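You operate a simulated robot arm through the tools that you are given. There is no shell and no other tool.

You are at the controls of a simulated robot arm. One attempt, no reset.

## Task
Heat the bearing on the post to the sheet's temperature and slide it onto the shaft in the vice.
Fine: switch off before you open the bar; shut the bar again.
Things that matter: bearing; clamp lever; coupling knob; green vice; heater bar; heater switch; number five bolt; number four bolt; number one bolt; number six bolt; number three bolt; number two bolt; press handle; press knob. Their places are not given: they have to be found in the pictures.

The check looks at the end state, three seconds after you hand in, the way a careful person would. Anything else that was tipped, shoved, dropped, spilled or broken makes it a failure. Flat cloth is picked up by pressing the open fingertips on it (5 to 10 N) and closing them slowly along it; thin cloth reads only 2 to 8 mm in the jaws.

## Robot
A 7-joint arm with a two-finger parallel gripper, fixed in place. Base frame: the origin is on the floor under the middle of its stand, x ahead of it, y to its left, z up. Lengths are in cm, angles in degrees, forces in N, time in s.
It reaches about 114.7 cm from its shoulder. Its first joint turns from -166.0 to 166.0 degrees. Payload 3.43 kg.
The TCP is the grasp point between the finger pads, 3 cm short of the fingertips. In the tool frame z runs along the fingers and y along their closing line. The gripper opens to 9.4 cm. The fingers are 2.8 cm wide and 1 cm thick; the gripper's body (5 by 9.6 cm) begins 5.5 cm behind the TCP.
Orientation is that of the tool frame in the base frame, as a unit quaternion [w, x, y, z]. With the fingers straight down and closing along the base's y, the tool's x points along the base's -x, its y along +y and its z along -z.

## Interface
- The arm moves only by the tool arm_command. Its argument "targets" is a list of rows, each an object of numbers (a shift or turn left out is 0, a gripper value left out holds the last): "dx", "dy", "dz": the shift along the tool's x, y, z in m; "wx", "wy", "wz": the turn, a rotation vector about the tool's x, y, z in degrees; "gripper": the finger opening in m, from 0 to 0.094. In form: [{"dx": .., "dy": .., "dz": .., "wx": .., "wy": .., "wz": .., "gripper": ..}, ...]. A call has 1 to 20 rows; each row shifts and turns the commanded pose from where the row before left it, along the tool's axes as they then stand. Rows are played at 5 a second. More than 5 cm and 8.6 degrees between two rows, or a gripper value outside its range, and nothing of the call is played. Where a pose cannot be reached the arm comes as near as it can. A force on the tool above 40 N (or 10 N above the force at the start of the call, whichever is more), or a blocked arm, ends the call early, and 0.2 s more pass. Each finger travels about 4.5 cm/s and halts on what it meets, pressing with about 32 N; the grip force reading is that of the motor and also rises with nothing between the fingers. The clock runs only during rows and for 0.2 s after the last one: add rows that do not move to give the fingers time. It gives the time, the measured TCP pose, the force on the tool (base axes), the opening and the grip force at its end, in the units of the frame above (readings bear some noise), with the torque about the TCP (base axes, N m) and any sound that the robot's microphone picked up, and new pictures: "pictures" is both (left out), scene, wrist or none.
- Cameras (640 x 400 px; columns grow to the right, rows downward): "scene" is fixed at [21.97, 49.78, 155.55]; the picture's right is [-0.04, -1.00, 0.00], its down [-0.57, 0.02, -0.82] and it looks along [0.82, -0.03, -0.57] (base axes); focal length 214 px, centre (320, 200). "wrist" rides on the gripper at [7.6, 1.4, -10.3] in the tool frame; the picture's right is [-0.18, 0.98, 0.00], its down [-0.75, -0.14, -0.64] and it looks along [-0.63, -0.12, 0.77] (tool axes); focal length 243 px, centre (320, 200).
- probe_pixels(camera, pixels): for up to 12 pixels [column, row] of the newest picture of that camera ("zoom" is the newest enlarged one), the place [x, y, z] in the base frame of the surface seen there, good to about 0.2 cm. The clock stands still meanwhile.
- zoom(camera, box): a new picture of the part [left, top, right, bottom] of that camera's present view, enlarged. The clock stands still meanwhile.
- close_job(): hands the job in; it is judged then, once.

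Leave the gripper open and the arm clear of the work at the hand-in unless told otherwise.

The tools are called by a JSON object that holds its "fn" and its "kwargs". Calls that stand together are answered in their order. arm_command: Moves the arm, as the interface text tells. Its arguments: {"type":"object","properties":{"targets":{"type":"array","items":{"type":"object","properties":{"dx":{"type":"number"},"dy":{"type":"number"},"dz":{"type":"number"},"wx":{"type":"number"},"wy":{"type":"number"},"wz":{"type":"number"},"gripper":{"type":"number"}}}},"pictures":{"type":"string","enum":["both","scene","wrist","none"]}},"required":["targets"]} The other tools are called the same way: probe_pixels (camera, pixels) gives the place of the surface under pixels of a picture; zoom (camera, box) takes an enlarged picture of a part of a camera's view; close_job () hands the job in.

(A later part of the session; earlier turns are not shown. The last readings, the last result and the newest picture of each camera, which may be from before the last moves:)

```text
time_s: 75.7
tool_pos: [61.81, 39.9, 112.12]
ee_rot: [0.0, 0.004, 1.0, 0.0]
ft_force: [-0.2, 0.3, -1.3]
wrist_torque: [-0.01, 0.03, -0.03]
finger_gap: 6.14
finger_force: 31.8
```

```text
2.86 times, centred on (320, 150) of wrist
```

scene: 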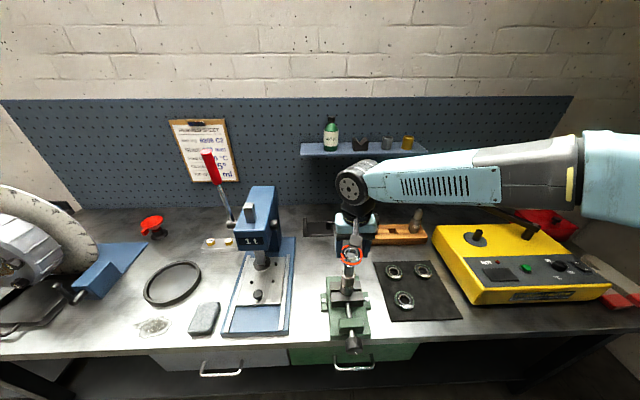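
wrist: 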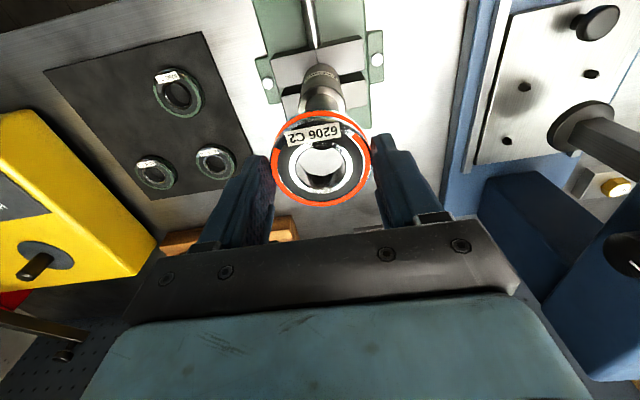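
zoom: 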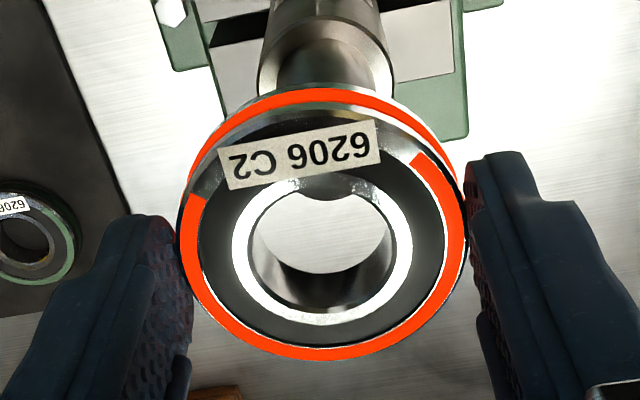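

The bearing (still glowing) hangs above the shaft. With the clock stopped I'll measure its ring centre at high zoom to align with the shaft axis.

{"fn": "zoom", "kwargs": {"camera": "scene", "box": [335, 242, 367, 272]}}

```text
13.33 times, centred on (351, 257) of scene
```

zoom: 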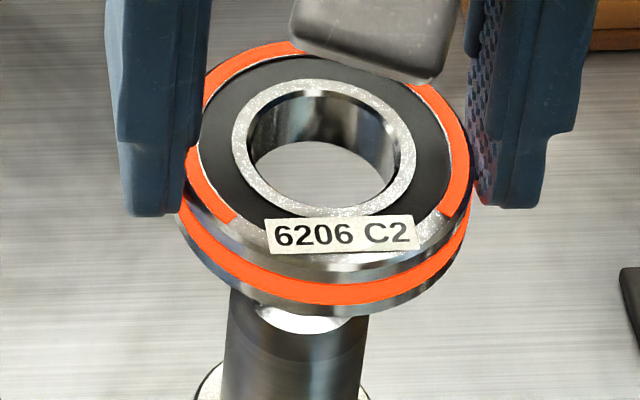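

{"fn": "probe_pixels", "kwargs": {"camera": "zoom", "pixels": [[240, 145], [407, 152], [318, 86], [325, 211], [262, 105], [384, 108], [265, 195], [388, 192], [245, 125], [402, 130], [247, 172], [404, 172]]}}

{"fn": "probe_pixels", "kwargs": {"camera": "zoom", "pixels": [[240, 145], [407, 152], [318, 86], [325, 211], [262, 105], [384, 108], [265, 195], [388, 192], [245, 125], [402, 130], [247, 172], [404, 172]]}}

```text
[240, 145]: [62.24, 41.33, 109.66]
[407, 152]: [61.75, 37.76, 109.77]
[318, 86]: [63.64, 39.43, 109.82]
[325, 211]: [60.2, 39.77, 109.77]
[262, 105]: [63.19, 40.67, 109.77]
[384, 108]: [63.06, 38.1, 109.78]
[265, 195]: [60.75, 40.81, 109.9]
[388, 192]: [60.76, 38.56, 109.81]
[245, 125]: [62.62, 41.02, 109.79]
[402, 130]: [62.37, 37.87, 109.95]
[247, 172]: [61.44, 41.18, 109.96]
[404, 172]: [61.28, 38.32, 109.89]
```

```text
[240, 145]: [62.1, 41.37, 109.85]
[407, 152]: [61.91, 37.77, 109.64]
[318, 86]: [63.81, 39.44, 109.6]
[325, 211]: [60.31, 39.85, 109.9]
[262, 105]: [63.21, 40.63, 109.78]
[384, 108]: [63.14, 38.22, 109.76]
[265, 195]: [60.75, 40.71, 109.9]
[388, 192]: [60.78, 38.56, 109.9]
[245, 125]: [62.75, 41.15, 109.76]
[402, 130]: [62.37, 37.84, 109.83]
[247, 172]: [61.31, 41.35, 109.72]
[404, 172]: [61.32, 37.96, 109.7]
```

Bearing ring centre measures (61.96, 39.57) versus shaft axis (61.64, 39.77). I'll shift (-0.32,+0.20) cm and lower to just above the shaft top, then recheck.

{"fn": "arm_command", "kwargs": {"targets": [{"dx": 0.0032, "dy": 0.002, "dz": 0.01}, {"dz": 0.014}, {}], "pictures": "both"}}

{"fn": "zoom", "kwargs": {"camera": "wrist", "box": [240, 80, 400, 220]}}

{"fn": "zoom", "kwargs": {"camera": "scene", "box": [335, 246, 367, 276]}}

```text
time_s: 76.5
tool_pos: [61.62, 40.22, 109.63]
ee_rot: [-0.001, 0.003, 1.0, 0.0]
ft_force: [0.0, -0.2, -2.6]
wrist_torque: [-0.01, 0.03, 0.04]
finger_gap: 6.12
finger_force: 32.0
```

scene: 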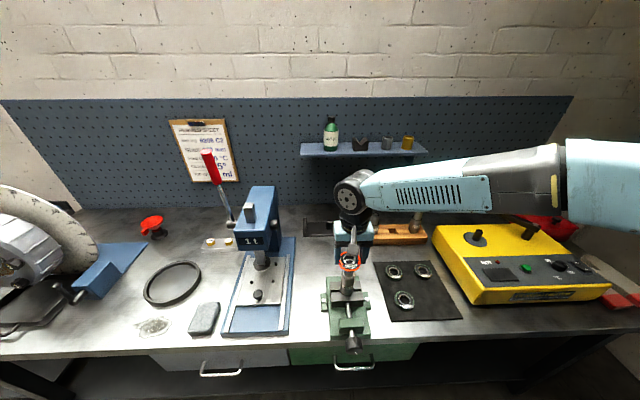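
wrist: 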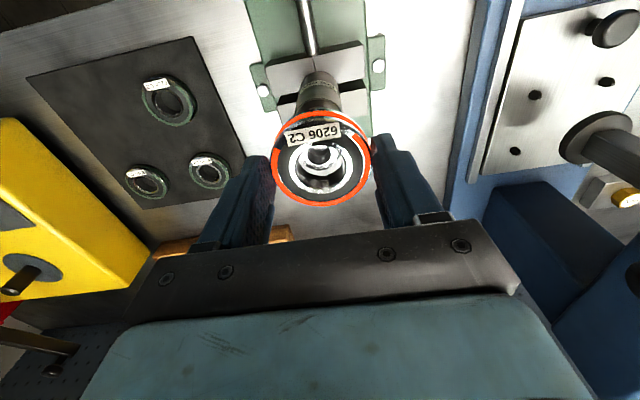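

```text
2.86 times, centred on (320, 150) of wrist
```

zoom: 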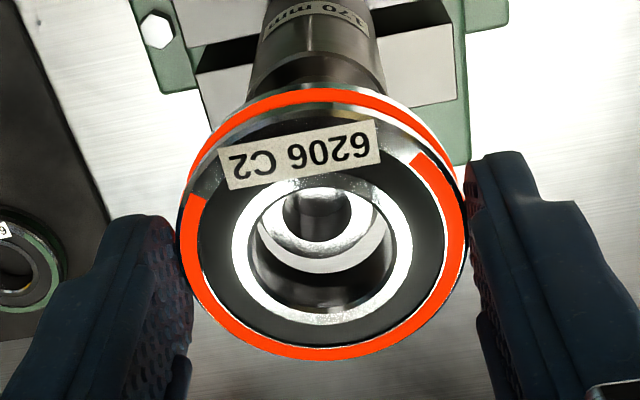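

```text
13.33 times, centred on (351, 261) of scene
```

zoom: 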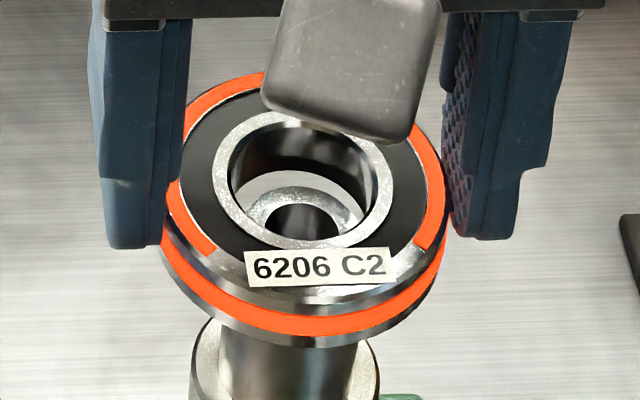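

The shaft's top is now visible through the bore in both views. I'll probe both rings again to check the concentricity.

{"fn": "probe_pixels", "kwargs": {"camera": "zoom", "pixels": [[221, 172], [386, 185], [230, 150], [382, 165], [245, 223], [365, 228], [228, 200], [382, 205], [300, 195], [270, 203], [335, 205], [256, 218]]}}

{"fn": "probe_pixels", "kwargs": {"camera": "wrist", "pixels": [[292, 165], [348, 165], [320, 189], [298, 180], [342, 180], [291, 172], [349, 174], [309, 164], [328, 165], [319, 167], [336, 155], [303, 158]]}}

```text
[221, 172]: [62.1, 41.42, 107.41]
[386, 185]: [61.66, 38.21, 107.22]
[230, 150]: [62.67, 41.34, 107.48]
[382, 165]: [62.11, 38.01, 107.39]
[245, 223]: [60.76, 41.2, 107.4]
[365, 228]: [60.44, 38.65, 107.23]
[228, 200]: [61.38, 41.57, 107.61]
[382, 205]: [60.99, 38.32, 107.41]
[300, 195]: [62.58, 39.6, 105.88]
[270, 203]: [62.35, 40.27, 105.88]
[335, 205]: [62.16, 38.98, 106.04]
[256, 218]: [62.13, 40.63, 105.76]
```

```text
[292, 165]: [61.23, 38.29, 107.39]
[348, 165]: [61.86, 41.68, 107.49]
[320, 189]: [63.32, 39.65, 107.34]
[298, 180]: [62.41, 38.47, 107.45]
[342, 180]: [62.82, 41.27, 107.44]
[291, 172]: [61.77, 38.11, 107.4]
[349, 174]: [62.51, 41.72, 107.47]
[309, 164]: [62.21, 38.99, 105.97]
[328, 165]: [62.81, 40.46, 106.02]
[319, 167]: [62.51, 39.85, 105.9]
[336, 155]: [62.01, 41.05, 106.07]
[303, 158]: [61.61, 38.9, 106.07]
```

Remaining offset shaft−bearing is ≈(-0.09,-0.09) cm. I'll correct it and lower 1.2 cm in small steps, watching the force.

{"fn": "arm_command", "kwargs": {"targets": [{"dx": 0.0009, "dy": -0.0009, "dz": 0.003}, {"dz": 0.003}, {"dz": 0.003}, {"dz": 0.003}], "pictures": "scene"}}

{"fn": "zoom", "kwargs": {"camera": "scene", "box": [335, 248, 367, 278]}}

```text
time_s: 77.5
tool_pos: [61.62, 40.06, 108.44]
ee_rot: [-0.002, 0.003, 1.0, 0.001]
ft_force: [-2.8, -0.4, -1.0]
wrist_torque: [0.0, 0.07, -0.02]
finger_gap: 6.12
finger_force: 32.1
```

scene: 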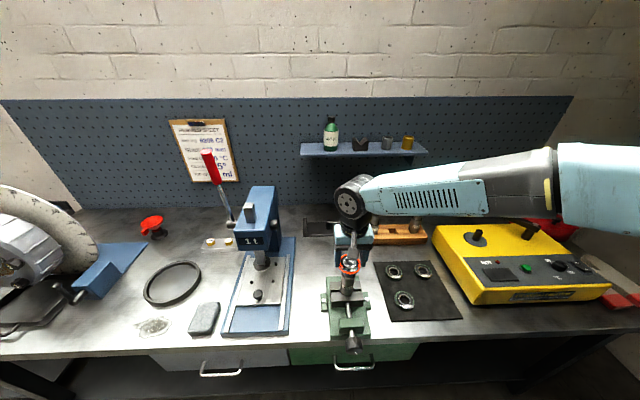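

```text
13.33 times, centred on (351, 263) of scene
```

zoom: 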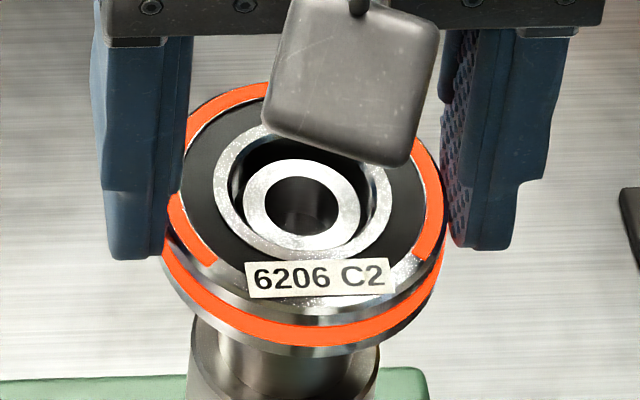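

The shaft has entered the bore concentrically, with hardly any force. I'll keep sliding it down.

{"fn": "arm_command", "kwargs": {"targets": [{"dx": 0.0003, "dz": 0.003}, {"dz": 0.004}, {"dz": 0.004}, {"dz": 0.004}], "pictures": "none"}}

```text
time_s: 78.5
tool_pos: [61.6, 40.02, 106.9]
ee_rot: [0.0, 0.004, 1.0, 0.001]
ft_force: [-4.5, 0.5, 0.2]
wrist_torque: [-0.04, 0.22, 0.0]
finger_gap: 6.16
finger_force: 32.4
```

Force is only -4.5 N in x. I'll ease 0.4 mm that way and continue down 1.8 cm.

{"fn": "arm_command", "kwargs": {"targets": [{"dx": 0.0004, "dz": 0.004}, {"dz": 0.005}, {"dz": 0.005}, {"dz": 0.004}], "pictures": "none"}}

```text
time_s: 79.5
tool_pos: [61.56, 39.94, 105.18]
ee_rot: [0.0, 0.005, 1.0, 0.001]
ft_force: [-2.6, 1.7, 0.8]
wrist_torque: [0.04, 0.17, -0.02]
finger_gap: 6.12
finger_force: 32.2
```

TCP z 105.2; the shoulder should be met near 104.5. I'll go on in 1.5 mm steps.

{"fn": "arm_command", "kwargs": {"targets": [{"dz": 0.002}, {"dz": 0.002}, {"dz": 0.0015}, {"dz": 0.0015}], "pictures": "scene"}}

{"fn": "zoom", "kwargs": {"camera": "scene", "box": [334, 252, 368, 286]}}

```text
time_s: 80.5
tool_pos: [61.71, 39.94, 104.53]
ee_rot: [0.001, 0.004, 1.0, 0.002]
ft_force: [1.8, -5.5, 23.3]
wrist_torque: [-0.47, -0.18, -0.04]
finger_gap: 6.16
finger_force: 32.2
```

scene: 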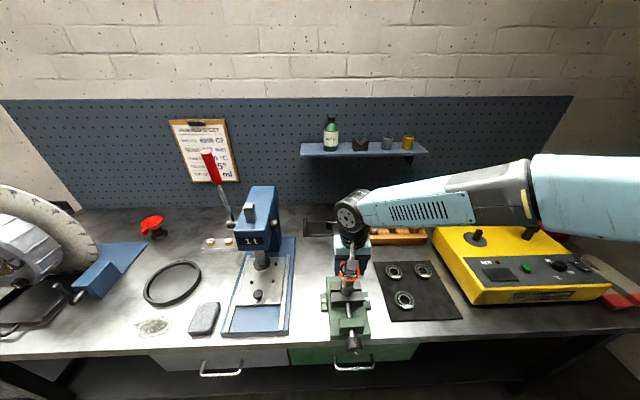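

```text
11.76 times, centred on (351, 269) of scene
```

zoom: 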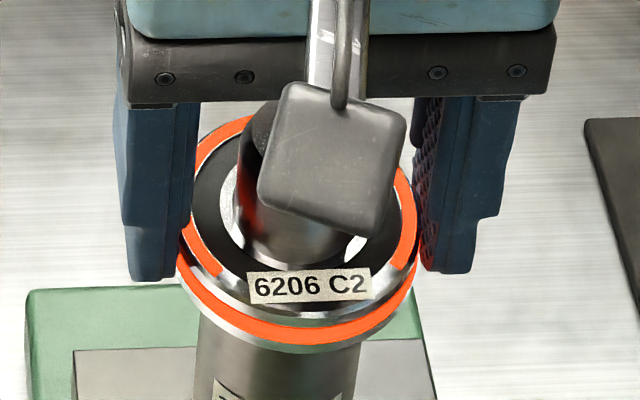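

The bearing meets the shoulder: 23 N at TCP z 104.5, exactly where predicted. I'll open the jaws and lift clear.

{"fn": "arm_command", "kwargs": {"targets": [{"gripper": 0.085}, {}, {}, {"dz": -0.02}, {"dz": -0.04}, {"dz": -0.04}, {"dz": -0.03}, {}], "pictures": "both"}}

{"fn": "zoom", "kwargs": {"camera": "scene", "box": [330, 250, 370, 290]}}

{"fn": "zoom", "kwargs": {"camera": "wrist", "box": [240, 60, 400, 180]}}

```text
time_s: 82.3
tool_pos: [61.46, 39.65, 117.7]
ee_rot: [0.0, 0.003, 1.0, 0.002]
ft_force: [0.3, 0.5, 0.0]
wrist_torque: [-0.01, 0.02, -0.01]
finger_gap: 8.53
finger_force: 0.1
```

scene: 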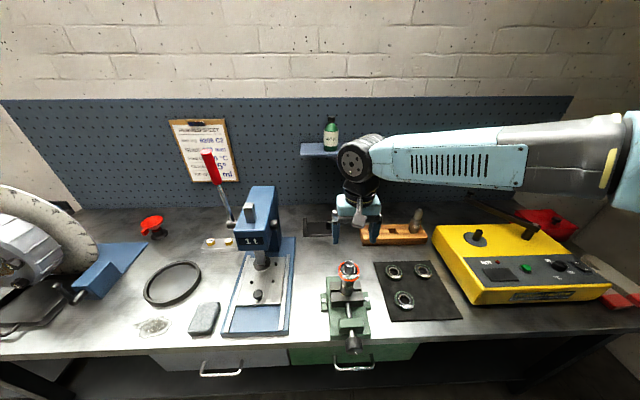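
wrist: 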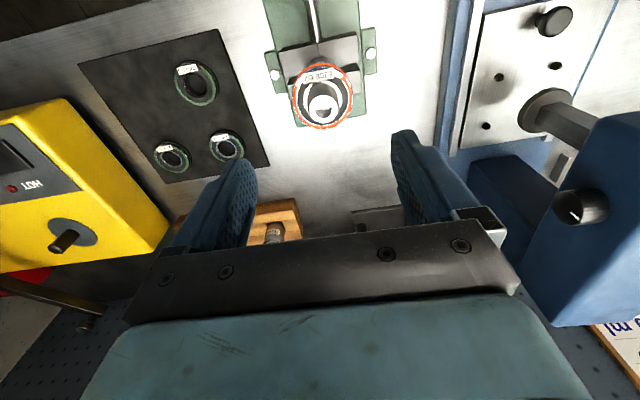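

```text
10.00 times, centred on (350, 270) of scene
```

zoom: 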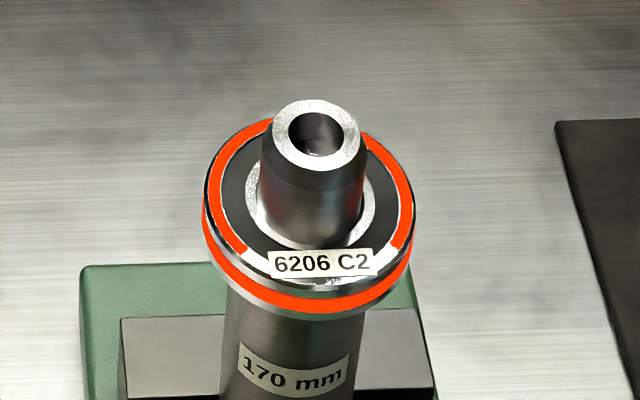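

```text
3.33 times, centred on (320, 120) of wrist
```

zoom: 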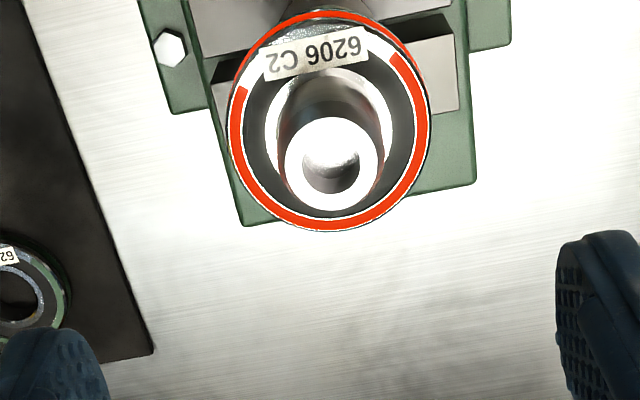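

The bearing sits on the shaft. I'll check its height and level with probes around the face.

{"fn": "zoom", "kwargs": {"camera": "scene", "box": [330, 254, 370, 284]}}

{"fn": "probe_pixels", "kwargs": {"camera": "scene", "pixels": [[340, 268], [359, 269], [342, 273], [358, 274], [343, 263], [356, 264], [350, 260], [341, 270], [352, 276], [528, 228], [534, 232], [478, 236]]}}

```text
13.33 times, centred on (350, 269) of scene
```

zoom: 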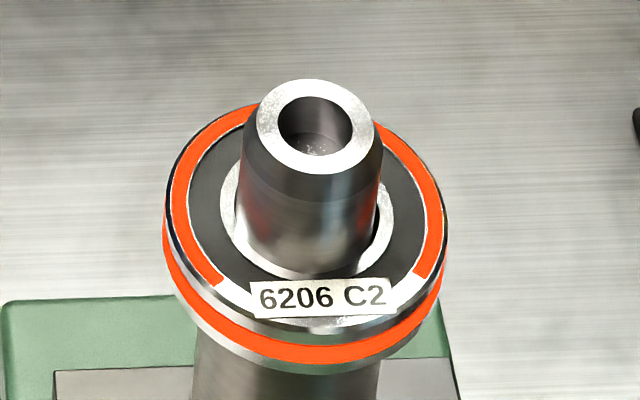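

```text
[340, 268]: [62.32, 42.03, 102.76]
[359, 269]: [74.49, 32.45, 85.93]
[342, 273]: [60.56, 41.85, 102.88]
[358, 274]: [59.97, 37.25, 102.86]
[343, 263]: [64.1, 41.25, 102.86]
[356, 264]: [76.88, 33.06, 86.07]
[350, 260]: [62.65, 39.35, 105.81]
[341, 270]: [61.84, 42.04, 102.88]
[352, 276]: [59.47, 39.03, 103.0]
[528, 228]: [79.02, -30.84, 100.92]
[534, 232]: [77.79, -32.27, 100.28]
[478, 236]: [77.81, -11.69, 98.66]
```

The top face is level at z≈102.85. I'll probe the rim's lower edge to see whether the underside really reaches the shoulder at 101.22.

{"fn": "probe_pixels", "kwargs": {"camera": "zoom", "pixels": [[300, 369], [300, 364], [300, 352], [300, 338], [240, 345], [370, 360], [200, 310], [195, 325], [430, 320], [410, 330], [300, 374], [330, 374]]}}

{"fn": "probe_pixels", "kwargs": {"camera": "zoom", "pixels": [[305, 371], [290, 368], [320, 370], [260, 358], [350, 366], [305, 379], [280, 379], [230, 340], [390, 350], [300, 320], [230, 290], [405, 290]]}}

```text
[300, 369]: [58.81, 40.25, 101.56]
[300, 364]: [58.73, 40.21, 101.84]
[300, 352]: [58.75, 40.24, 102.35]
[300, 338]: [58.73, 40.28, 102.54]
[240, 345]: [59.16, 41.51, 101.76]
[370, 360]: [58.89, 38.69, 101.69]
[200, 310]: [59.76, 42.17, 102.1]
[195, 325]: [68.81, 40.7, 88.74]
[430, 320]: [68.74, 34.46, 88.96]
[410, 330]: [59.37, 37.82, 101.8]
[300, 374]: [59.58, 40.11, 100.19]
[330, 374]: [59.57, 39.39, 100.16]
```

```text
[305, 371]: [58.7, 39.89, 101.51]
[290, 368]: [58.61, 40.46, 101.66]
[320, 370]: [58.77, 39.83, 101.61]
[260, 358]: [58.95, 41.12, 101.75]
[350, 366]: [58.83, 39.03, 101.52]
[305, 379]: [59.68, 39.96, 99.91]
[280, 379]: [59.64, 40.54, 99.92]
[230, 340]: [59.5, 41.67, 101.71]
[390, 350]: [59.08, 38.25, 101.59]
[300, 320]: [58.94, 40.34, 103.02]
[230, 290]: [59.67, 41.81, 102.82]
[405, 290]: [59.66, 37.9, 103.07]
```

Lowest visible rim is z≈101.5 above a hidden chamfer; I want to be sure it's fully seated. I'll probe the bare heater plate to deduce the bearing's thickness.

{"fn": "zoom", "kwargs": {"camera": "scene", "box": [461, 220, 493, 250]}}

```text
13.33 times, centred on (477, 235) of scene
```

zoom: 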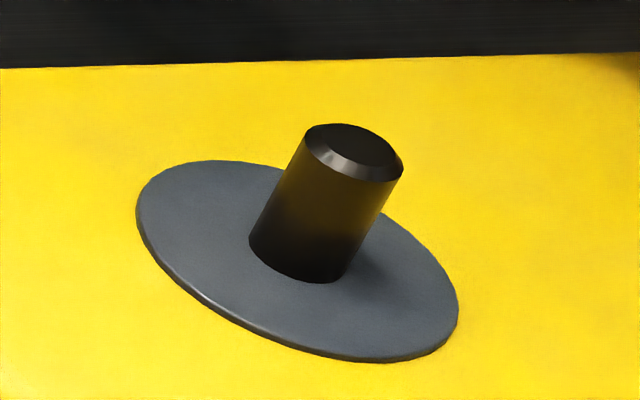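

{"fn": "probe_pixels", "kwargs": {"camera": "zoom", "pixels": [[180, 200], [210, 240], [250, 290], [320, 320], [400, 320], [420, 280], [380, 250], [230, 190], [200, 180], [160, 210], [370, 340], [440, 310]]}}

{"fn": "probe_pixels", "kwargs": {"camera": "zoom", "pixels": [[180, 200], [210, 240], [250, 290], [320, 320], [400, 320], [420, 280], [300, 350], [480, 250], [80, 200], [560, 300], [100, 320], [500, 200]]}}

```text
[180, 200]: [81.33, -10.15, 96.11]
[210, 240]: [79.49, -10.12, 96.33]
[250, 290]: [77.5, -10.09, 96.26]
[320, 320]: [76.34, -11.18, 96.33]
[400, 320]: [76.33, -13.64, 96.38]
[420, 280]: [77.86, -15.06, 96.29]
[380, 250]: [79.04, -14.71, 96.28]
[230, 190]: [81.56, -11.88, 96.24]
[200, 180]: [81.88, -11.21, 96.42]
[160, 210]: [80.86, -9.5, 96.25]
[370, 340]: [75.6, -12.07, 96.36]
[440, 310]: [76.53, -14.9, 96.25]
```

```text
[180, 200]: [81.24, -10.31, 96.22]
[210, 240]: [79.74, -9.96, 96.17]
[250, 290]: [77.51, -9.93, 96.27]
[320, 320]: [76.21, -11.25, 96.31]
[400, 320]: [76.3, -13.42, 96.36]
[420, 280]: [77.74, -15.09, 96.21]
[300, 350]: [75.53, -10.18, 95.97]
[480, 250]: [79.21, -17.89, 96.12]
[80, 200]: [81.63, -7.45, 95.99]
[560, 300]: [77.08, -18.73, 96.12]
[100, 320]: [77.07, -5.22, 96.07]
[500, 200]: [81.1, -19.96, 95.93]
```

The plate is at z 96.28, so the bearing is ≈1.37 cm thick; with its top at ≈102.87 the underside would be ≈2–3 mm above the shoulder. I'll measure the face again carefully.

{"fn": "zoom", "kwargs": {"camera": "scene", "box": [334, 256, 366, 286]}}

```text
13.33 times, centred on (350, 271) of scene
```

zoom: 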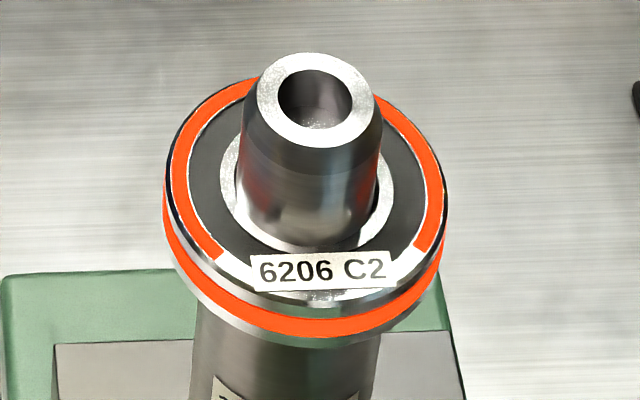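

{"fn": "probe_pixels", "kwargs": {"camera": "zoom", "pixels": [[180, 170], [185, 210], [205, 240], [430, 180], [430, 220], [210, 170], [405, 180], [228, 170], [232, 205], [385, 190], [205, 115], [400, 115]]}}

{"fn": "probe_pixels", "kwargs": {"camera": "zoom", "pixels": [[180, 170], [185, 210], [205, 240], [430, 180], [430, 220], [210, 170], [405, 180], [228, 170], [232, 205], [385, 190], [230, 240], [365, 225]]}}

```text
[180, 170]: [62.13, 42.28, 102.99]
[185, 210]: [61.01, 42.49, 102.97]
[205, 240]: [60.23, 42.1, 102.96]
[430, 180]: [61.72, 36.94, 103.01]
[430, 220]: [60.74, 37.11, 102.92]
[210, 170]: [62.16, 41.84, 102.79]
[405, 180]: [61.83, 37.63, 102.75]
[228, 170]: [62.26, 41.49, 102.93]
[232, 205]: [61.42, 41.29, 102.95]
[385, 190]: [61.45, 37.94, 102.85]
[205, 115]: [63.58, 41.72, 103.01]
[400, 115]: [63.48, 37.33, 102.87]
```

```text
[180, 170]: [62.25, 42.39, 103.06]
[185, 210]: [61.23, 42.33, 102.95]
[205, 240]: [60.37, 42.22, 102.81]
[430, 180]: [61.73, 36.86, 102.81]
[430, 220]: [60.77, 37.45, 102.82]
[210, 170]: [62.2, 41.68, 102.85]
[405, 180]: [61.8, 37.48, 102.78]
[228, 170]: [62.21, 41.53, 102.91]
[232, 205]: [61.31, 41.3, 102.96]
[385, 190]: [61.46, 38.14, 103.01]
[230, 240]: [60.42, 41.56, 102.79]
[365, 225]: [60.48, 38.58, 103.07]
```

The face is at z≈102.9. If the grey plate is a recess and the bearing is a true 16 mm one, it's seated within 1 mm; to be certain, I'll press on its rim from above with the fingertips (jaws 4.6 cm, straddling the shaft) before it cools.

{"fn": "arm_command", "kwargs": {"targets": [{"gripper": 0.046, "dz": 0.02}, {"dz": 0.04}, {"dz": 0.03}, {"dz": 0.02}, {}], "pictures": "scene"}}

{"fn": "zoom", "kwargs": {"camera": "scene", "box": [330, 248, 370, 288]}}

```text
time_s: 83.5
tool_pos: [61.73, 39.93, 106.31]
ee_rot: [-0.001, 0.005, 1.0, 0.0]
ft_force: [-0.7, -0.6, 0.2]
wrist_torque: [-0.02, -0.02, 0.01]
finger_gap: 4.59
finger_force: 0.1
```

scene: 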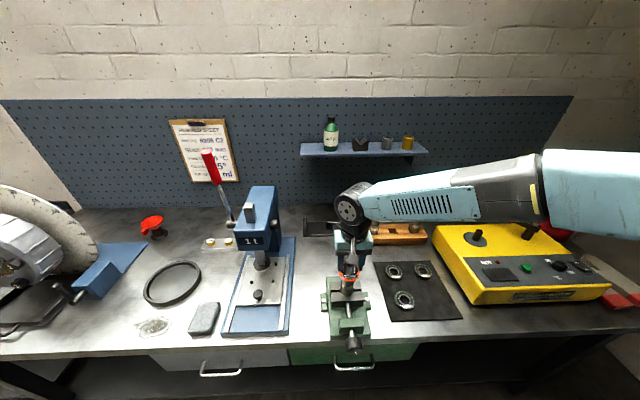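

```text
10.00 times, centred on (350, 268) of scene
```

zoom: 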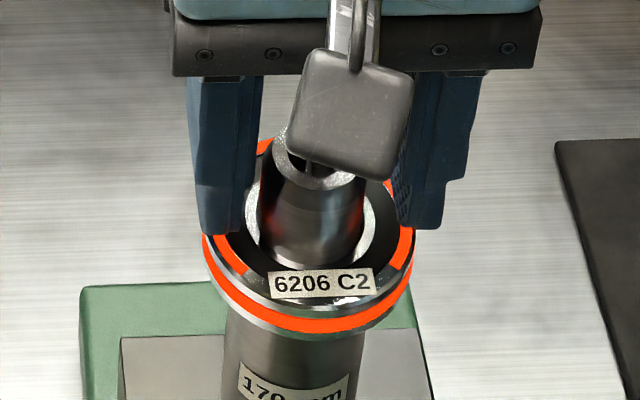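

The fingertips stand just above the rim on both sides. I'll press down in 1–2 mm steps.

{"fn": "arm_command", "kwargs": {"targets": [{"dz": 0.002}, {"dz": 0.002}, {"dz": 0.001}, {"dz": 0.001}], "pictures": "none"}}

```text
time_s: 84.5
tool_pos: [61.64, 39.82, 105.83]
ee_rot: [0.0, 0.003, 1.0, 0.0]
ft_force: [-0.3, -0.6, -0.4]
wrist_torque: [-0.01, 0.02, 0.03]
finger_gap: 4.61
finger_force: 0.1
```

{"fn": "arm_command", "kwargs": {"targets": [{"dz": 0.001}, {"dz": 0.001}, {"dz": 0.001}], "pictures": "none"}}

```text
time_s: 85.5
tool_pos: [61.69, 40.02, 105.92]
ee_rot: [0.002, 0.004, 1.0, 0.003]
ft_force: [-2.1, -1.0, 5.8]
wrist_torque: [-0.16, 0.12, 0.02]
finger_gap: 4.64
finger_force: 0.5
stopped in row 3: the force on the tool passed its limit at 41 N (the readings are from after the stop); the commanded pose is now the measured one
```

It resisted 41 N without moving (tips at z≈102.9 = bearing top), so it's hard against the shoulder. I'll lift off and look again.

{"fn": "arm_command", "kwargs": {"targets": [{"dz": -0.02}, {"dz": -0.045}, {"dz": -0.045}, {"dz": -0.03}, {}], "pictures": "both"}}

{"fn": "zoom", "kwargs": {"camera": "scene", "box": [334, 256, 366, 286]}}

{"fn": "probe_pixels", "kwargs": {"camera": "zoom", "pixels": [[180, 170], [185, 210], [205, 240], [430, 180], [430, 220], [210, 170], [405, 180], [228, 170], [232, 205], [385, 190], [205, 115], [400, 115]]}}

```text
time_s: 86.7
tool_pos: [61.72, 39.78, 119.63]
ee_rot: [0.001, 0.005, 1.0, 0.003]
ft_force: [0.6, 0.7, -0.2]
wrist_torque: [0.01, -0.01, 0.0]
finger_gap: 4.6
finger_force: 0.0
```

scene: 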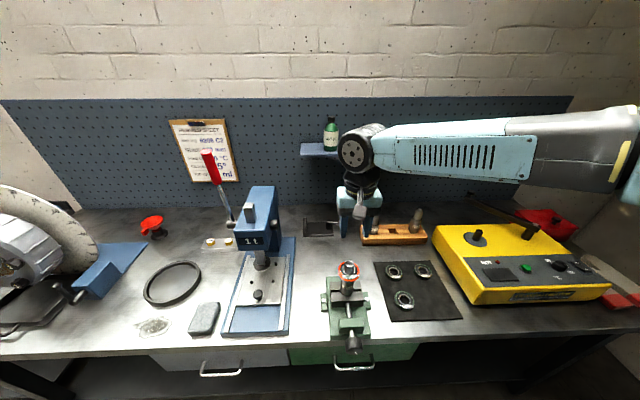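
wrist: 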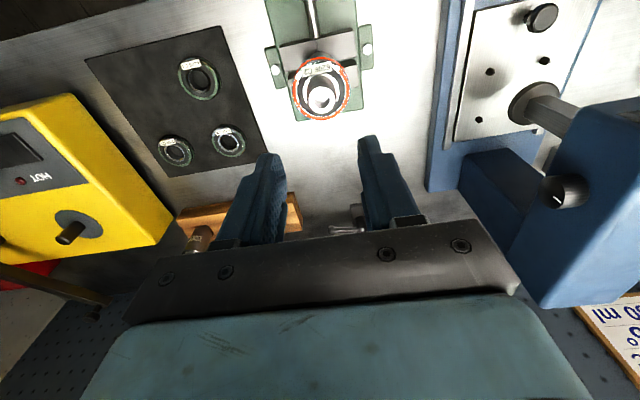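

```text
13.33 times, centred on (350, 271) of scene
```

zoom: 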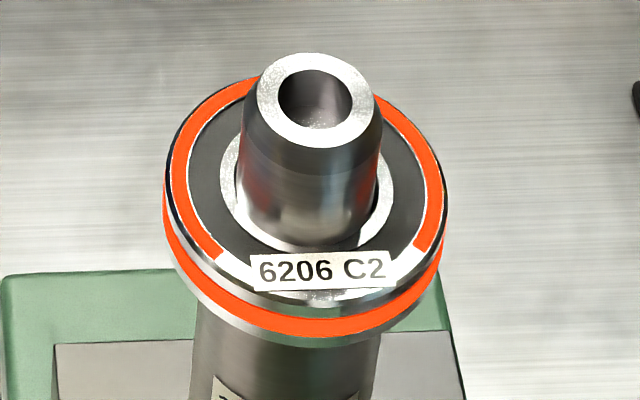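

```text
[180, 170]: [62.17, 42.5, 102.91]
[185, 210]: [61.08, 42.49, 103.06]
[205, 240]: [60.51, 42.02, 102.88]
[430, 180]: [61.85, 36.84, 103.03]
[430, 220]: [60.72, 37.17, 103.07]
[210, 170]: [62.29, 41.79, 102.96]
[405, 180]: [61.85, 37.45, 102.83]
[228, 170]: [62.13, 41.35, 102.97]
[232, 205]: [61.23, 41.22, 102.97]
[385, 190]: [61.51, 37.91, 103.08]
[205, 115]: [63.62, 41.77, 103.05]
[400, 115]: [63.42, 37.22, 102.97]
```

The view is unchanged after 41 N, so it's firmly stopped. To be sure it's the shoulder, I'll look at the joint side-on with the wrist camera: back off, pitch 51°, and lower so the camera sits at about bearing height.

{"fn": "arm_command", "kwargs": {"targets": [{"dx": 0.03, "gripper": 0.088}, {"dx": 0.045}, {"dx": 0.045}, {"dx": 0.035}, {"wy": -8.5}, {"wy": -8.5}, {"wy": -8.5}, {"wy": -8.5}, {"wy": -8.5}, {"wy": -8.5}, {"dx": 0.0303, "dz": 0.0246}, {"dx": 0.0303, "dz": 0.0246}, {"dx": 0.0303, "dz": 0.0246}, {"dx": 0.0303, "dz": 0.0246}, {"dx": 0.02, "dz": 0.0162}, {}], "pictures": "both"}}

{"fn": "zoom", "kwargs": {"camera": "wrist", "box": [256, 120, 384, 220]}}

```text
time_s: 90.1
tool_pos: [46.3, 40.09, 101.49]
ee_rot: [0.433, 0.005, 0.901, 0.0]
ft_force: [-0.1, 0.2, -0.1]
wrist_torque: [0.02, 0.0, 0.01]
finger_gap: 8.8
finger_force: 0.0
```

scene: 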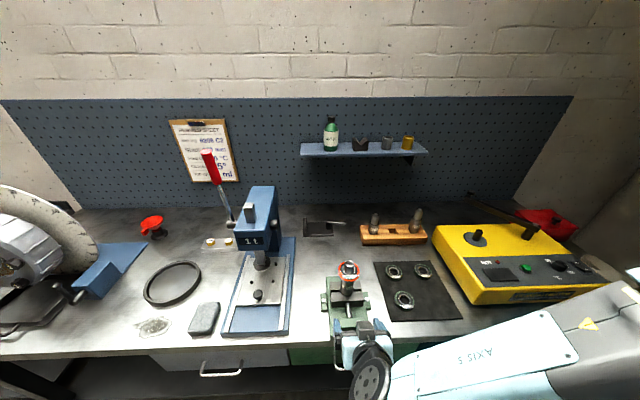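
wrist: 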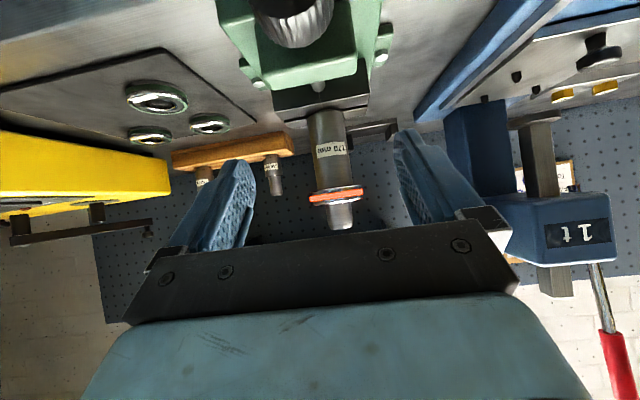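

```text
4.00 times, centred on (320, 170) of wrist
```

zoom: 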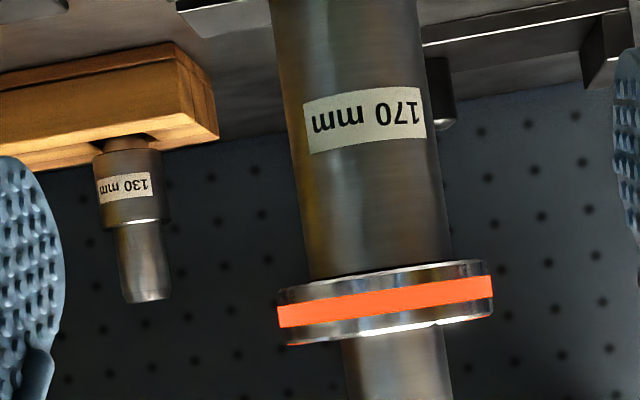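

The image is upside down: the wide collar runs straight into the bearing with no thin journal visible between. I'll enlarge the joint.

{"fn": "zoom", "kwargs": {"camera": "wrist", "box": [306, 180, 370, 220]}}

```text
10.00 times, centred on (338, 200) of wrist
```

zoom: 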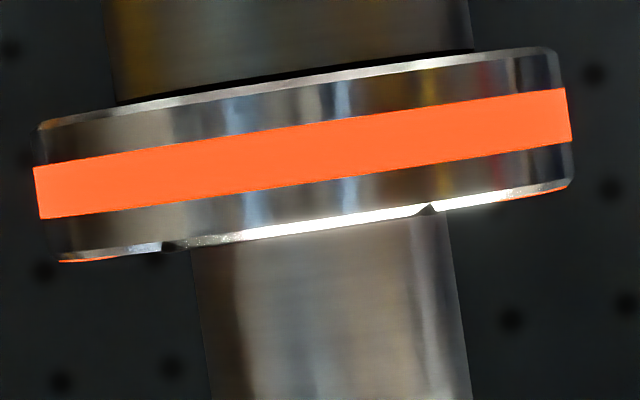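

It's fully seated: the bearing (≈1.7 cm thick) rests on the collar across its full width. Next is closing the bar. I'll locate the bar's knob in the scene with probes.

{"fn": "zoom", "kwargs": {"camera": "scene", "box": [446, 180, 556, 250]}}

```text
5.71 times, centred on (501, 215) of scene
```

zoom: 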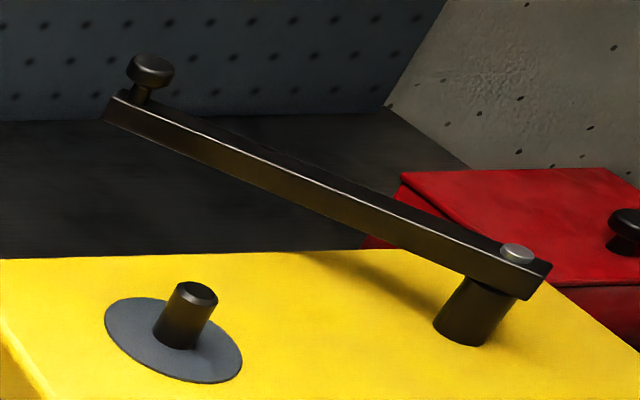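

{"fn": "probe_pixels", "kwargs": {"camera": "zoom", "pixels": [[150, 60], [130, 68], [172, 72], [152, 72], [145, 95], [150, 80], [518, 252], [510, 246], [526, 258], [540, 282], [112, 110], [330, 190]]}}

{"fn": "probe_pixels", "kwargs": {"camera": "zoom", "pixels": [[150, 60], [130, 68], [172, 72], [152, 66], [145, 58], [160, 62], [518, 252], [505, 252], [530, 256], [518, 246], [470, 310], [500, 310]]}}

```text
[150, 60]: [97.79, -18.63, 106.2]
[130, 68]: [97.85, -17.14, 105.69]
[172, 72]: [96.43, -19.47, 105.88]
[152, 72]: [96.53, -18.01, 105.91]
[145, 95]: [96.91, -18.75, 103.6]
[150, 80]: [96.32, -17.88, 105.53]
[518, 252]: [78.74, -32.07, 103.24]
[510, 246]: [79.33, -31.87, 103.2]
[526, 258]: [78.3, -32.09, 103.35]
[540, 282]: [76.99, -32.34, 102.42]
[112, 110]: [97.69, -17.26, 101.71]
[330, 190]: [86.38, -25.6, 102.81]
```

```text
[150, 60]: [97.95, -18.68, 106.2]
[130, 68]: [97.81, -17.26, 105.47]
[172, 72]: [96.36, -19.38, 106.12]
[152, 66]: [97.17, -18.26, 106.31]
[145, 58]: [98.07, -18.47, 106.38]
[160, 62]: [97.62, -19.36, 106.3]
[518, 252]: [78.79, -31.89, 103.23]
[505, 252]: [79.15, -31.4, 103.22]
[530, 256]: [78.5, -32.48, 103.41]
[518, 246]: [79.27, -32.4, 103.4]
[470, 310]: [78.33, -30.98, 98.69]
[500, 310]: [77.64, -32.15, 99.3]
```

Knob is at ≈(97.4,-18.4), pivot (78.85,-32.1). I'll raise and un-pitch the tool first.

{"fn": "arm_command", "kwargs": {"targets": [{"dx": -0.02, "dz": -0.0162}, {"dx": -0.0303, "dz": -0.0246}, {"dx": -0.0303, "dz": -0.0246}, {"dx": -0.0303, "dz": -0.0246}, {"dx": -0.0303, "dz": -0.0246}, {"wy": 8.5}, {"wy": 8.5}, {"wy": 8.5}, {"wy": 8.5}, {"wy": 8.5}, {"wy": 8.5}, {}], "pictures": "none"}}

{"fn": "arm_command", "kwargs": {"targets": [{"dx": -0.015, "dy": -0.017, "gripper": 0.05}, {"dx": -0.03012, "dy": -0.03429}, {"dx": -0.03012, "dy": -0.03429}, {"dx": -0.03012, "dy": -0.03429}, {"dx": -0.03012, "dy": -0.03429}, {"dx": -0.03012, "dy": -0.03429}, {"dx": -0.03012, "dy": -0.03429}, {"dx": -0.03012, "dy": -0.03429}, {"dx": -0.03012, "dy": -0.03429}, {"dx": -0.03012, "dy": -0.03429}, {"dx": -0.03012, "dy": -0.03429}, {"dx": -0.03012, "dy": -0.03429}, {"dx": -0.03012, "dy": -0.03429}, {"dx": -0.03012, "dy": -0.03429}, {"dx": -0.03012, "dy": -0.03429}, {"dx": -0.03012, "dy": -0.03429}, {"dx": -0.03012, "dy": -0.03429}, {"dx": -0.015, "dy": -0.017}, {}], "pictures": "both"}}

```text
time_s: 92.7
tool_pos: [46.06, 40.0, 119.91]
ee_rot: [0.0, 0.004, 1.0, 0.002]
ft_force: [-0.1, -0.3, -0.1]
wrist_torque: [0.04, -0.01, 0.0]
finger_gap: 8.8
finger_force: 0.0
```

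```text
time_s: 96.7
tool_pos: [96.73, -18.7, 119.72]
ee_rot: [0.002, 0.004, 1.0, 0.002]
ft_force: [-0.1, -0.9, 0.1]
wrist_torque: [0.02, 0.01, 0.01]
finger_gap: 5.02
finger_force: 0.0
```

scene: 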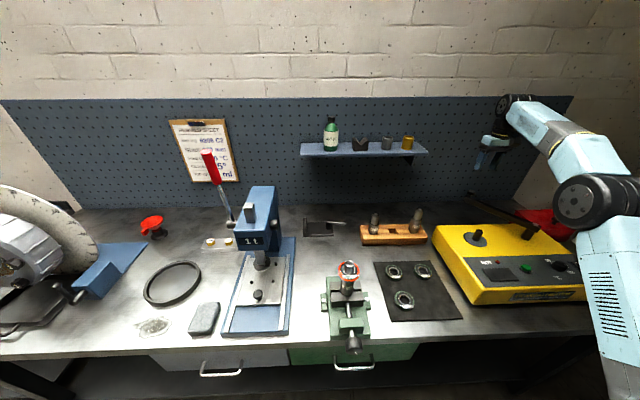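
wrist: 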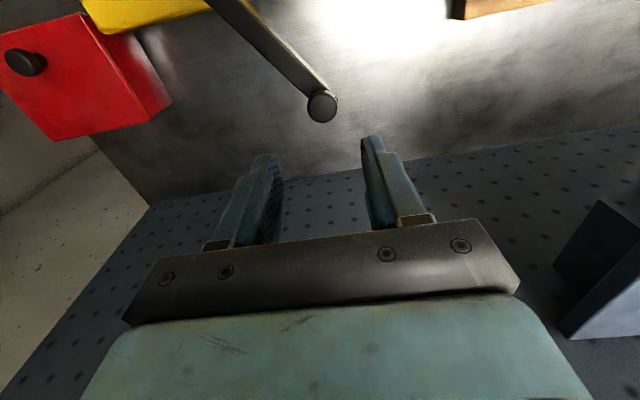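

The knob is at wrist px (322,105). I'll turn -36.5°, descend to z≈111, and check alignment.

{"fn": "arm_command", "kwargs": {"targets": [{"wz": -7.3}, {"wz": -7.3}, {"wz": -7.3, "dz": 0.03}, {"wz": -7.3, "dz": 0.03}, {"wz": -7.3, "dz": 0.025}, {}], "pictures": "wrist"}}

{"fn": "zoom", "kwargs": {"camera": "wrist", "box": [240, 60, 400, 180]}}

```text
time_s: 98.1
tool_pos: [96.93, -18.76, 111.13]
ee_rot: [0.002, -0.31, 0.951, 0.001]
ft_force: [-0.4, 0.6, 0.4]
wrist_torque: [-0.02, -0.03, -0.01]
finger_gap: 5.01
finger_force: 0.1
```

wrist: 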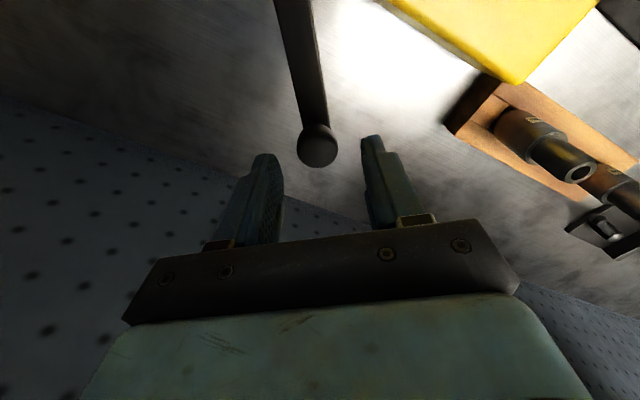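

```text
3.33 times, centred on (320, 120) of wrist
```

zoom: 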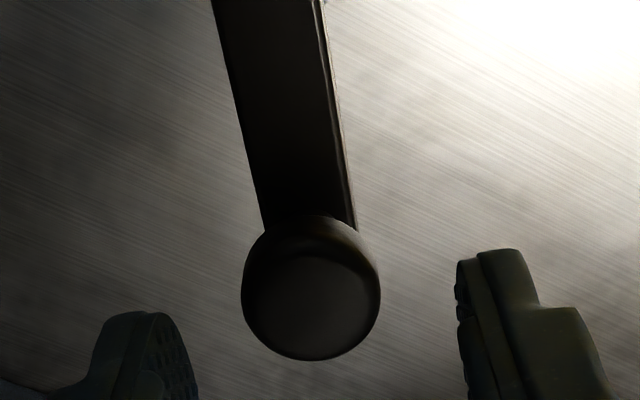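

{"fn": "probe_pixels", "kwargs": {"camera": "zoom", "pixels": [[311, 305], [250, 300], [372, 300], [311, 350], [311, 265], [270, 340], [350, 340], [290, 300], [330, 300], [311, 320]]}}

```text
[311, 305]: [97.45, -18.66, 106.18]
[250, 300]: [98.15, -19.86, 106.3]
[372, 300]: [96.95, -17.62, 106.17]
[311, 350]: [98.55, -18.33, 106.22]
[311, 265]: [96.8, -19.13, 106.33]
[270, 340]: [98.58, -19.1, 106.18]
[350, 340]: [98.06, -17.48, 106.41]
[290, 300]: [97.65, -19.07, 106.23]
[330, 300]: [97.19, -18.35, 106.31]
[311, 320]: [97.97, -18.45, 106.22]
```

Knob centre is (97.6,-18.7), TCP reads (96.9,-18.7). I'll shift, lower around the knob and close to a loose cage.

{"fn": "arm_command", "kwargs": {"targets": [{"dx": -0.0055, "dy": -0.003}, {"dz": 0.023}, {"dz": 0.023}, {"gripper": 0.034}, {}], "pictures": "wrist"}}

{"fn": "zoom", "kwargs": {"camera": "wrist", "box": [240, 80, 400, 200]}}

```text
time_s: 99.3
tool_pos: [97.6, -18.5, 106.59]
ee_rot: [0.002, -0.309, 0.951, 0.002]
ft_force: [0.0, 0.1, -0.2]
wrist_torque: [0.0, -0.03, -0.01]
finger_gap: 3.42
finger_force: 0.0
```

wrist: 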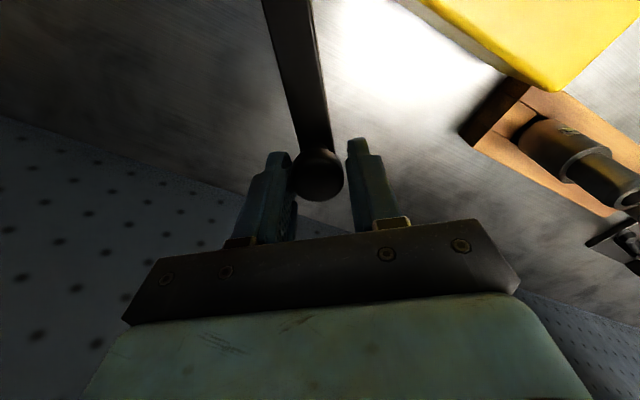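

```text
3.33 times, centred on (320, 140) of wrist
```

zoom: 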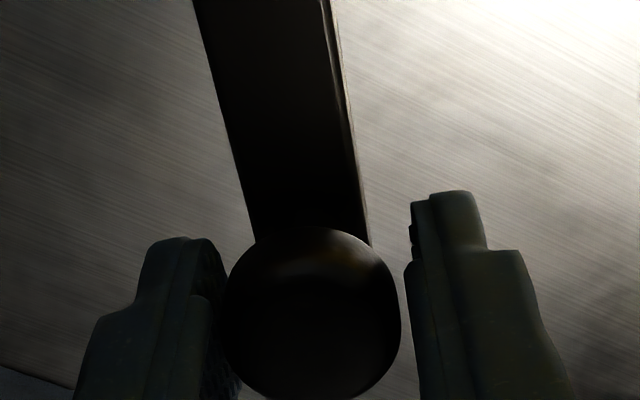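

The knob is caged, touching the finger that will push it. Now the arc back: 52° about the pivot.

{"fn": "arm_command", "kwargs": {"targets": [{"dy": 0.0161, "dx": 0.0006, "wz": -4}, {"dy": 0.02415, "dx": 0.00127, "wz": -6}, {"dy": 0.02415, "dx": 0.00127, "wz": -6}, {"dy": 0.02415, "dx": 0.00127, "wz": -6}, {"dy": 0.02415, "dx": 0.00127, "wz": -6}, {"dy": 0.02415, "dx": 0.00127, "wz": -6}, {"dy": 0.02415, "dx": 0.00127, "wz": -6}, {"dy": 0.02415, "dx": 0.00127, "wz": -6}, {"dy": 0.0161, "dx": 0.0006, "wz": -4}, {"dy": 0.008, "dx": 0.0001, "wz": -2}, {}], "pictures": "both"}}

{"fn": "zoom", "kwargs": {"camera": "scene", "box": [456, 198, 552, 258]}}

{"fn": "zoom", "kwargs": {"camera": "wrist", "box": [240, 40, 400, 200]}}

```text
time_s: 101.7
tool_pos: [79.63, -9.2, 106.61]
ee_rot: [0.002, -0.695, 0.719, 0.0]
ft_force: [-0.3, 0.4, 0.2]
wrist_torque: [-0.02, -0.01, 0.0]
finger_gap: 3.43
finger_force: 0.2
```

scene: 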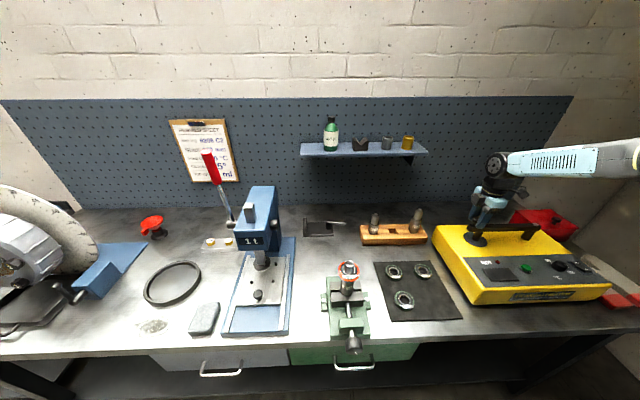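
wrist: 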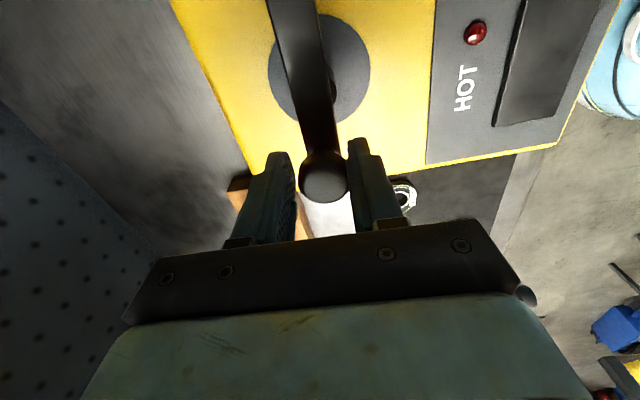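

```text
6.67 times, centred on (504, 228) of scene
```

zoom: 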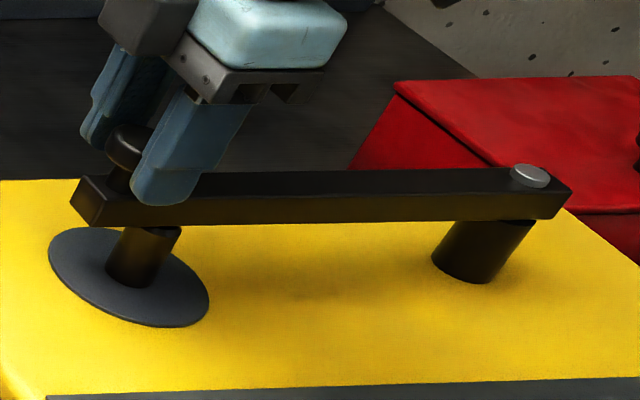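

```text
2.50 times, centred on (320, 120) of wrist
```

zoom: 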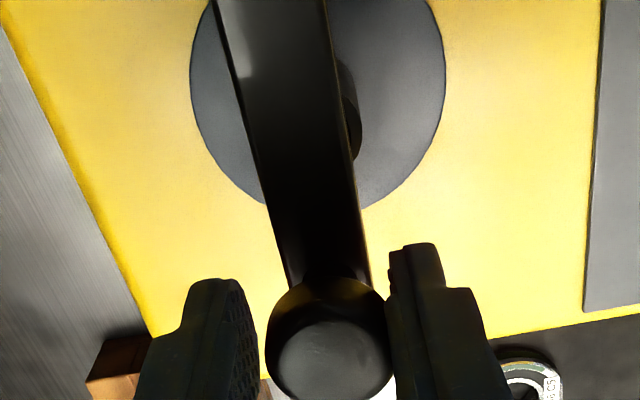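

The bar is almost shut; the post still peeks out on the near side. I'll close the jaws on the knob and ease it the last ~7 mm, watching for a stop.

{"fn": "arm_command", "kwargs": {"targets": [{"gripper": 0.022}, {}, {}, {"dy": 0.003, "wz": -0.7}, {"dy": 0.002, "wz": -0.5}, {}], "pictures": "both"}}

{"fn": "zoom", "kwargs": {"camera": "scene", "box": [456, 198, 552, 258]}}

{"fn": "zoom", "kwargs": {"camera": "wrist", "box": [240, 40, 400, 200]}}

```text
time_s: 103.1
tool_pos: [78.9, -9.11, 106.62]
ee_rot: [0.002, -0.703, 0.712, 0.0]
ft_force: [1.1, -1.4, -2.1]
wrist_torque: [-0.13, -0.11, 0.11]
finger_gap: 2.95
finger_force: 45.0
```

scene: 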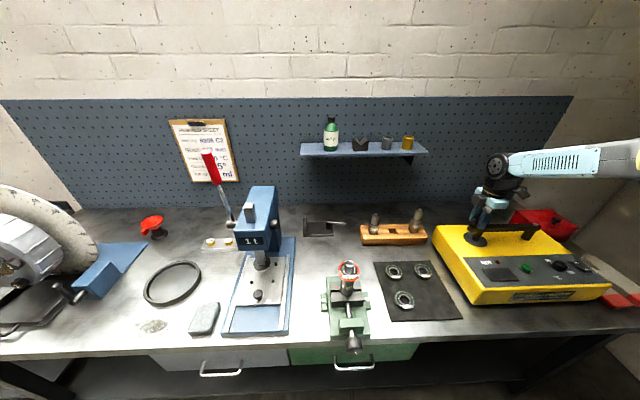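
wrist: 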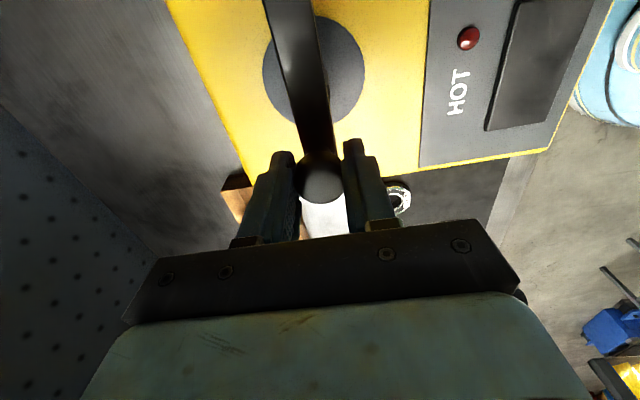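

```text
6.67 times, centred on (504, 228) of scene
```

zoom: 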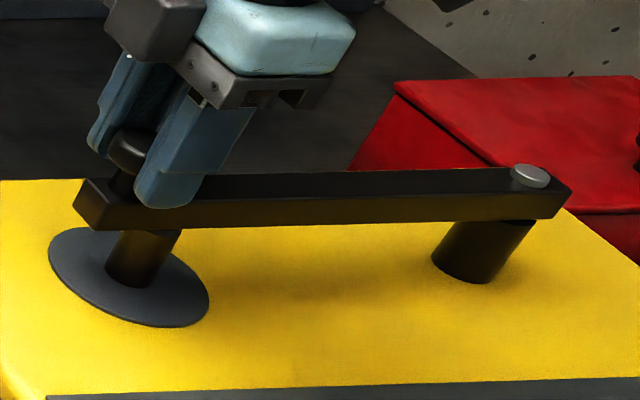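

```text
2.50 times, centred on (320, 120) of wrist
```

zoom: 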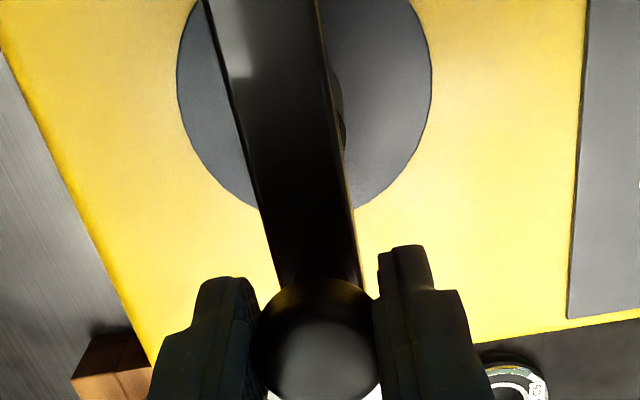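

The bar looks shut. I'll compare its front face with the original readings (x≈77.85 at both y=-7.7 and -20).

{"fn": "probe_pixels", "kwargs": {"camera": "scene", "pixels": [[471, 230], [472, 231], [480, 230], [490, 230], [504, 230], [520, 229], [535, 228], [471.5, 230.5], [498, 230], [512, 229], [528, 229], [540, 228]]}}

{"fn": "probe_pixels", "kwargs": {"camera": "scene", "pixels": [[471, 230], [472, 231], [473, 230], [474, 231], [504, 230], [520, 229], [535, 228], [471.5, 230.5], [498, 230], [512, 229], [528, 229], [540, 228]]}}

```text
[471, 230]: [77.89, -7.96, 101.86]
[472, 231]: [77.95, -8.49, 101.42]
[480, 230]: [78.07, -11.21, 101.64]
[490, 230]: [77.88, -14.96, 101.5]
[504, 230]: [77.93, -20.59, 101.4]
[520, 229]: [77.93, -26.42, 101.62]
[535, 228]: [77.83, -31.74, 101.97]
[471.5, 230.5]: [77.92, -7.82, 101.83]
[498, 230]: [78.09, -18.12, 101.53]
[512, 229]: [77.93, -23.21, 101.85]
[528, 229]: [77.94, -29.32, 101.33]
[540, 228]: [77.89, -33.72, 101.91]
```

```text
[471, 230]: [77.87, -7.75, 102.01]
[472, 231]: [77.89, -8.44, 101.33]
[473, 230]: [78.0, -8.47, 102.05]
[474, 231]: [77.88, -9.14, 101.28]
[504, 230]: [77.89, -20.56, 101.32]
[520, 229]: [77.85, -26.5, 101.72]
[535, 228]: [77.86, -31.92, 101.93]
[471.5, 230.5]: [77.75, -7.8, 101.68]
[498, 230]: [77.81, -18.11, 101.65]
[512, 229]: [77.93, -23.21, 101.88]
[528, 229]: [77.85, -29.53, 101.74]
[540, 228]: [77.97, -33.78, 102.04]
```

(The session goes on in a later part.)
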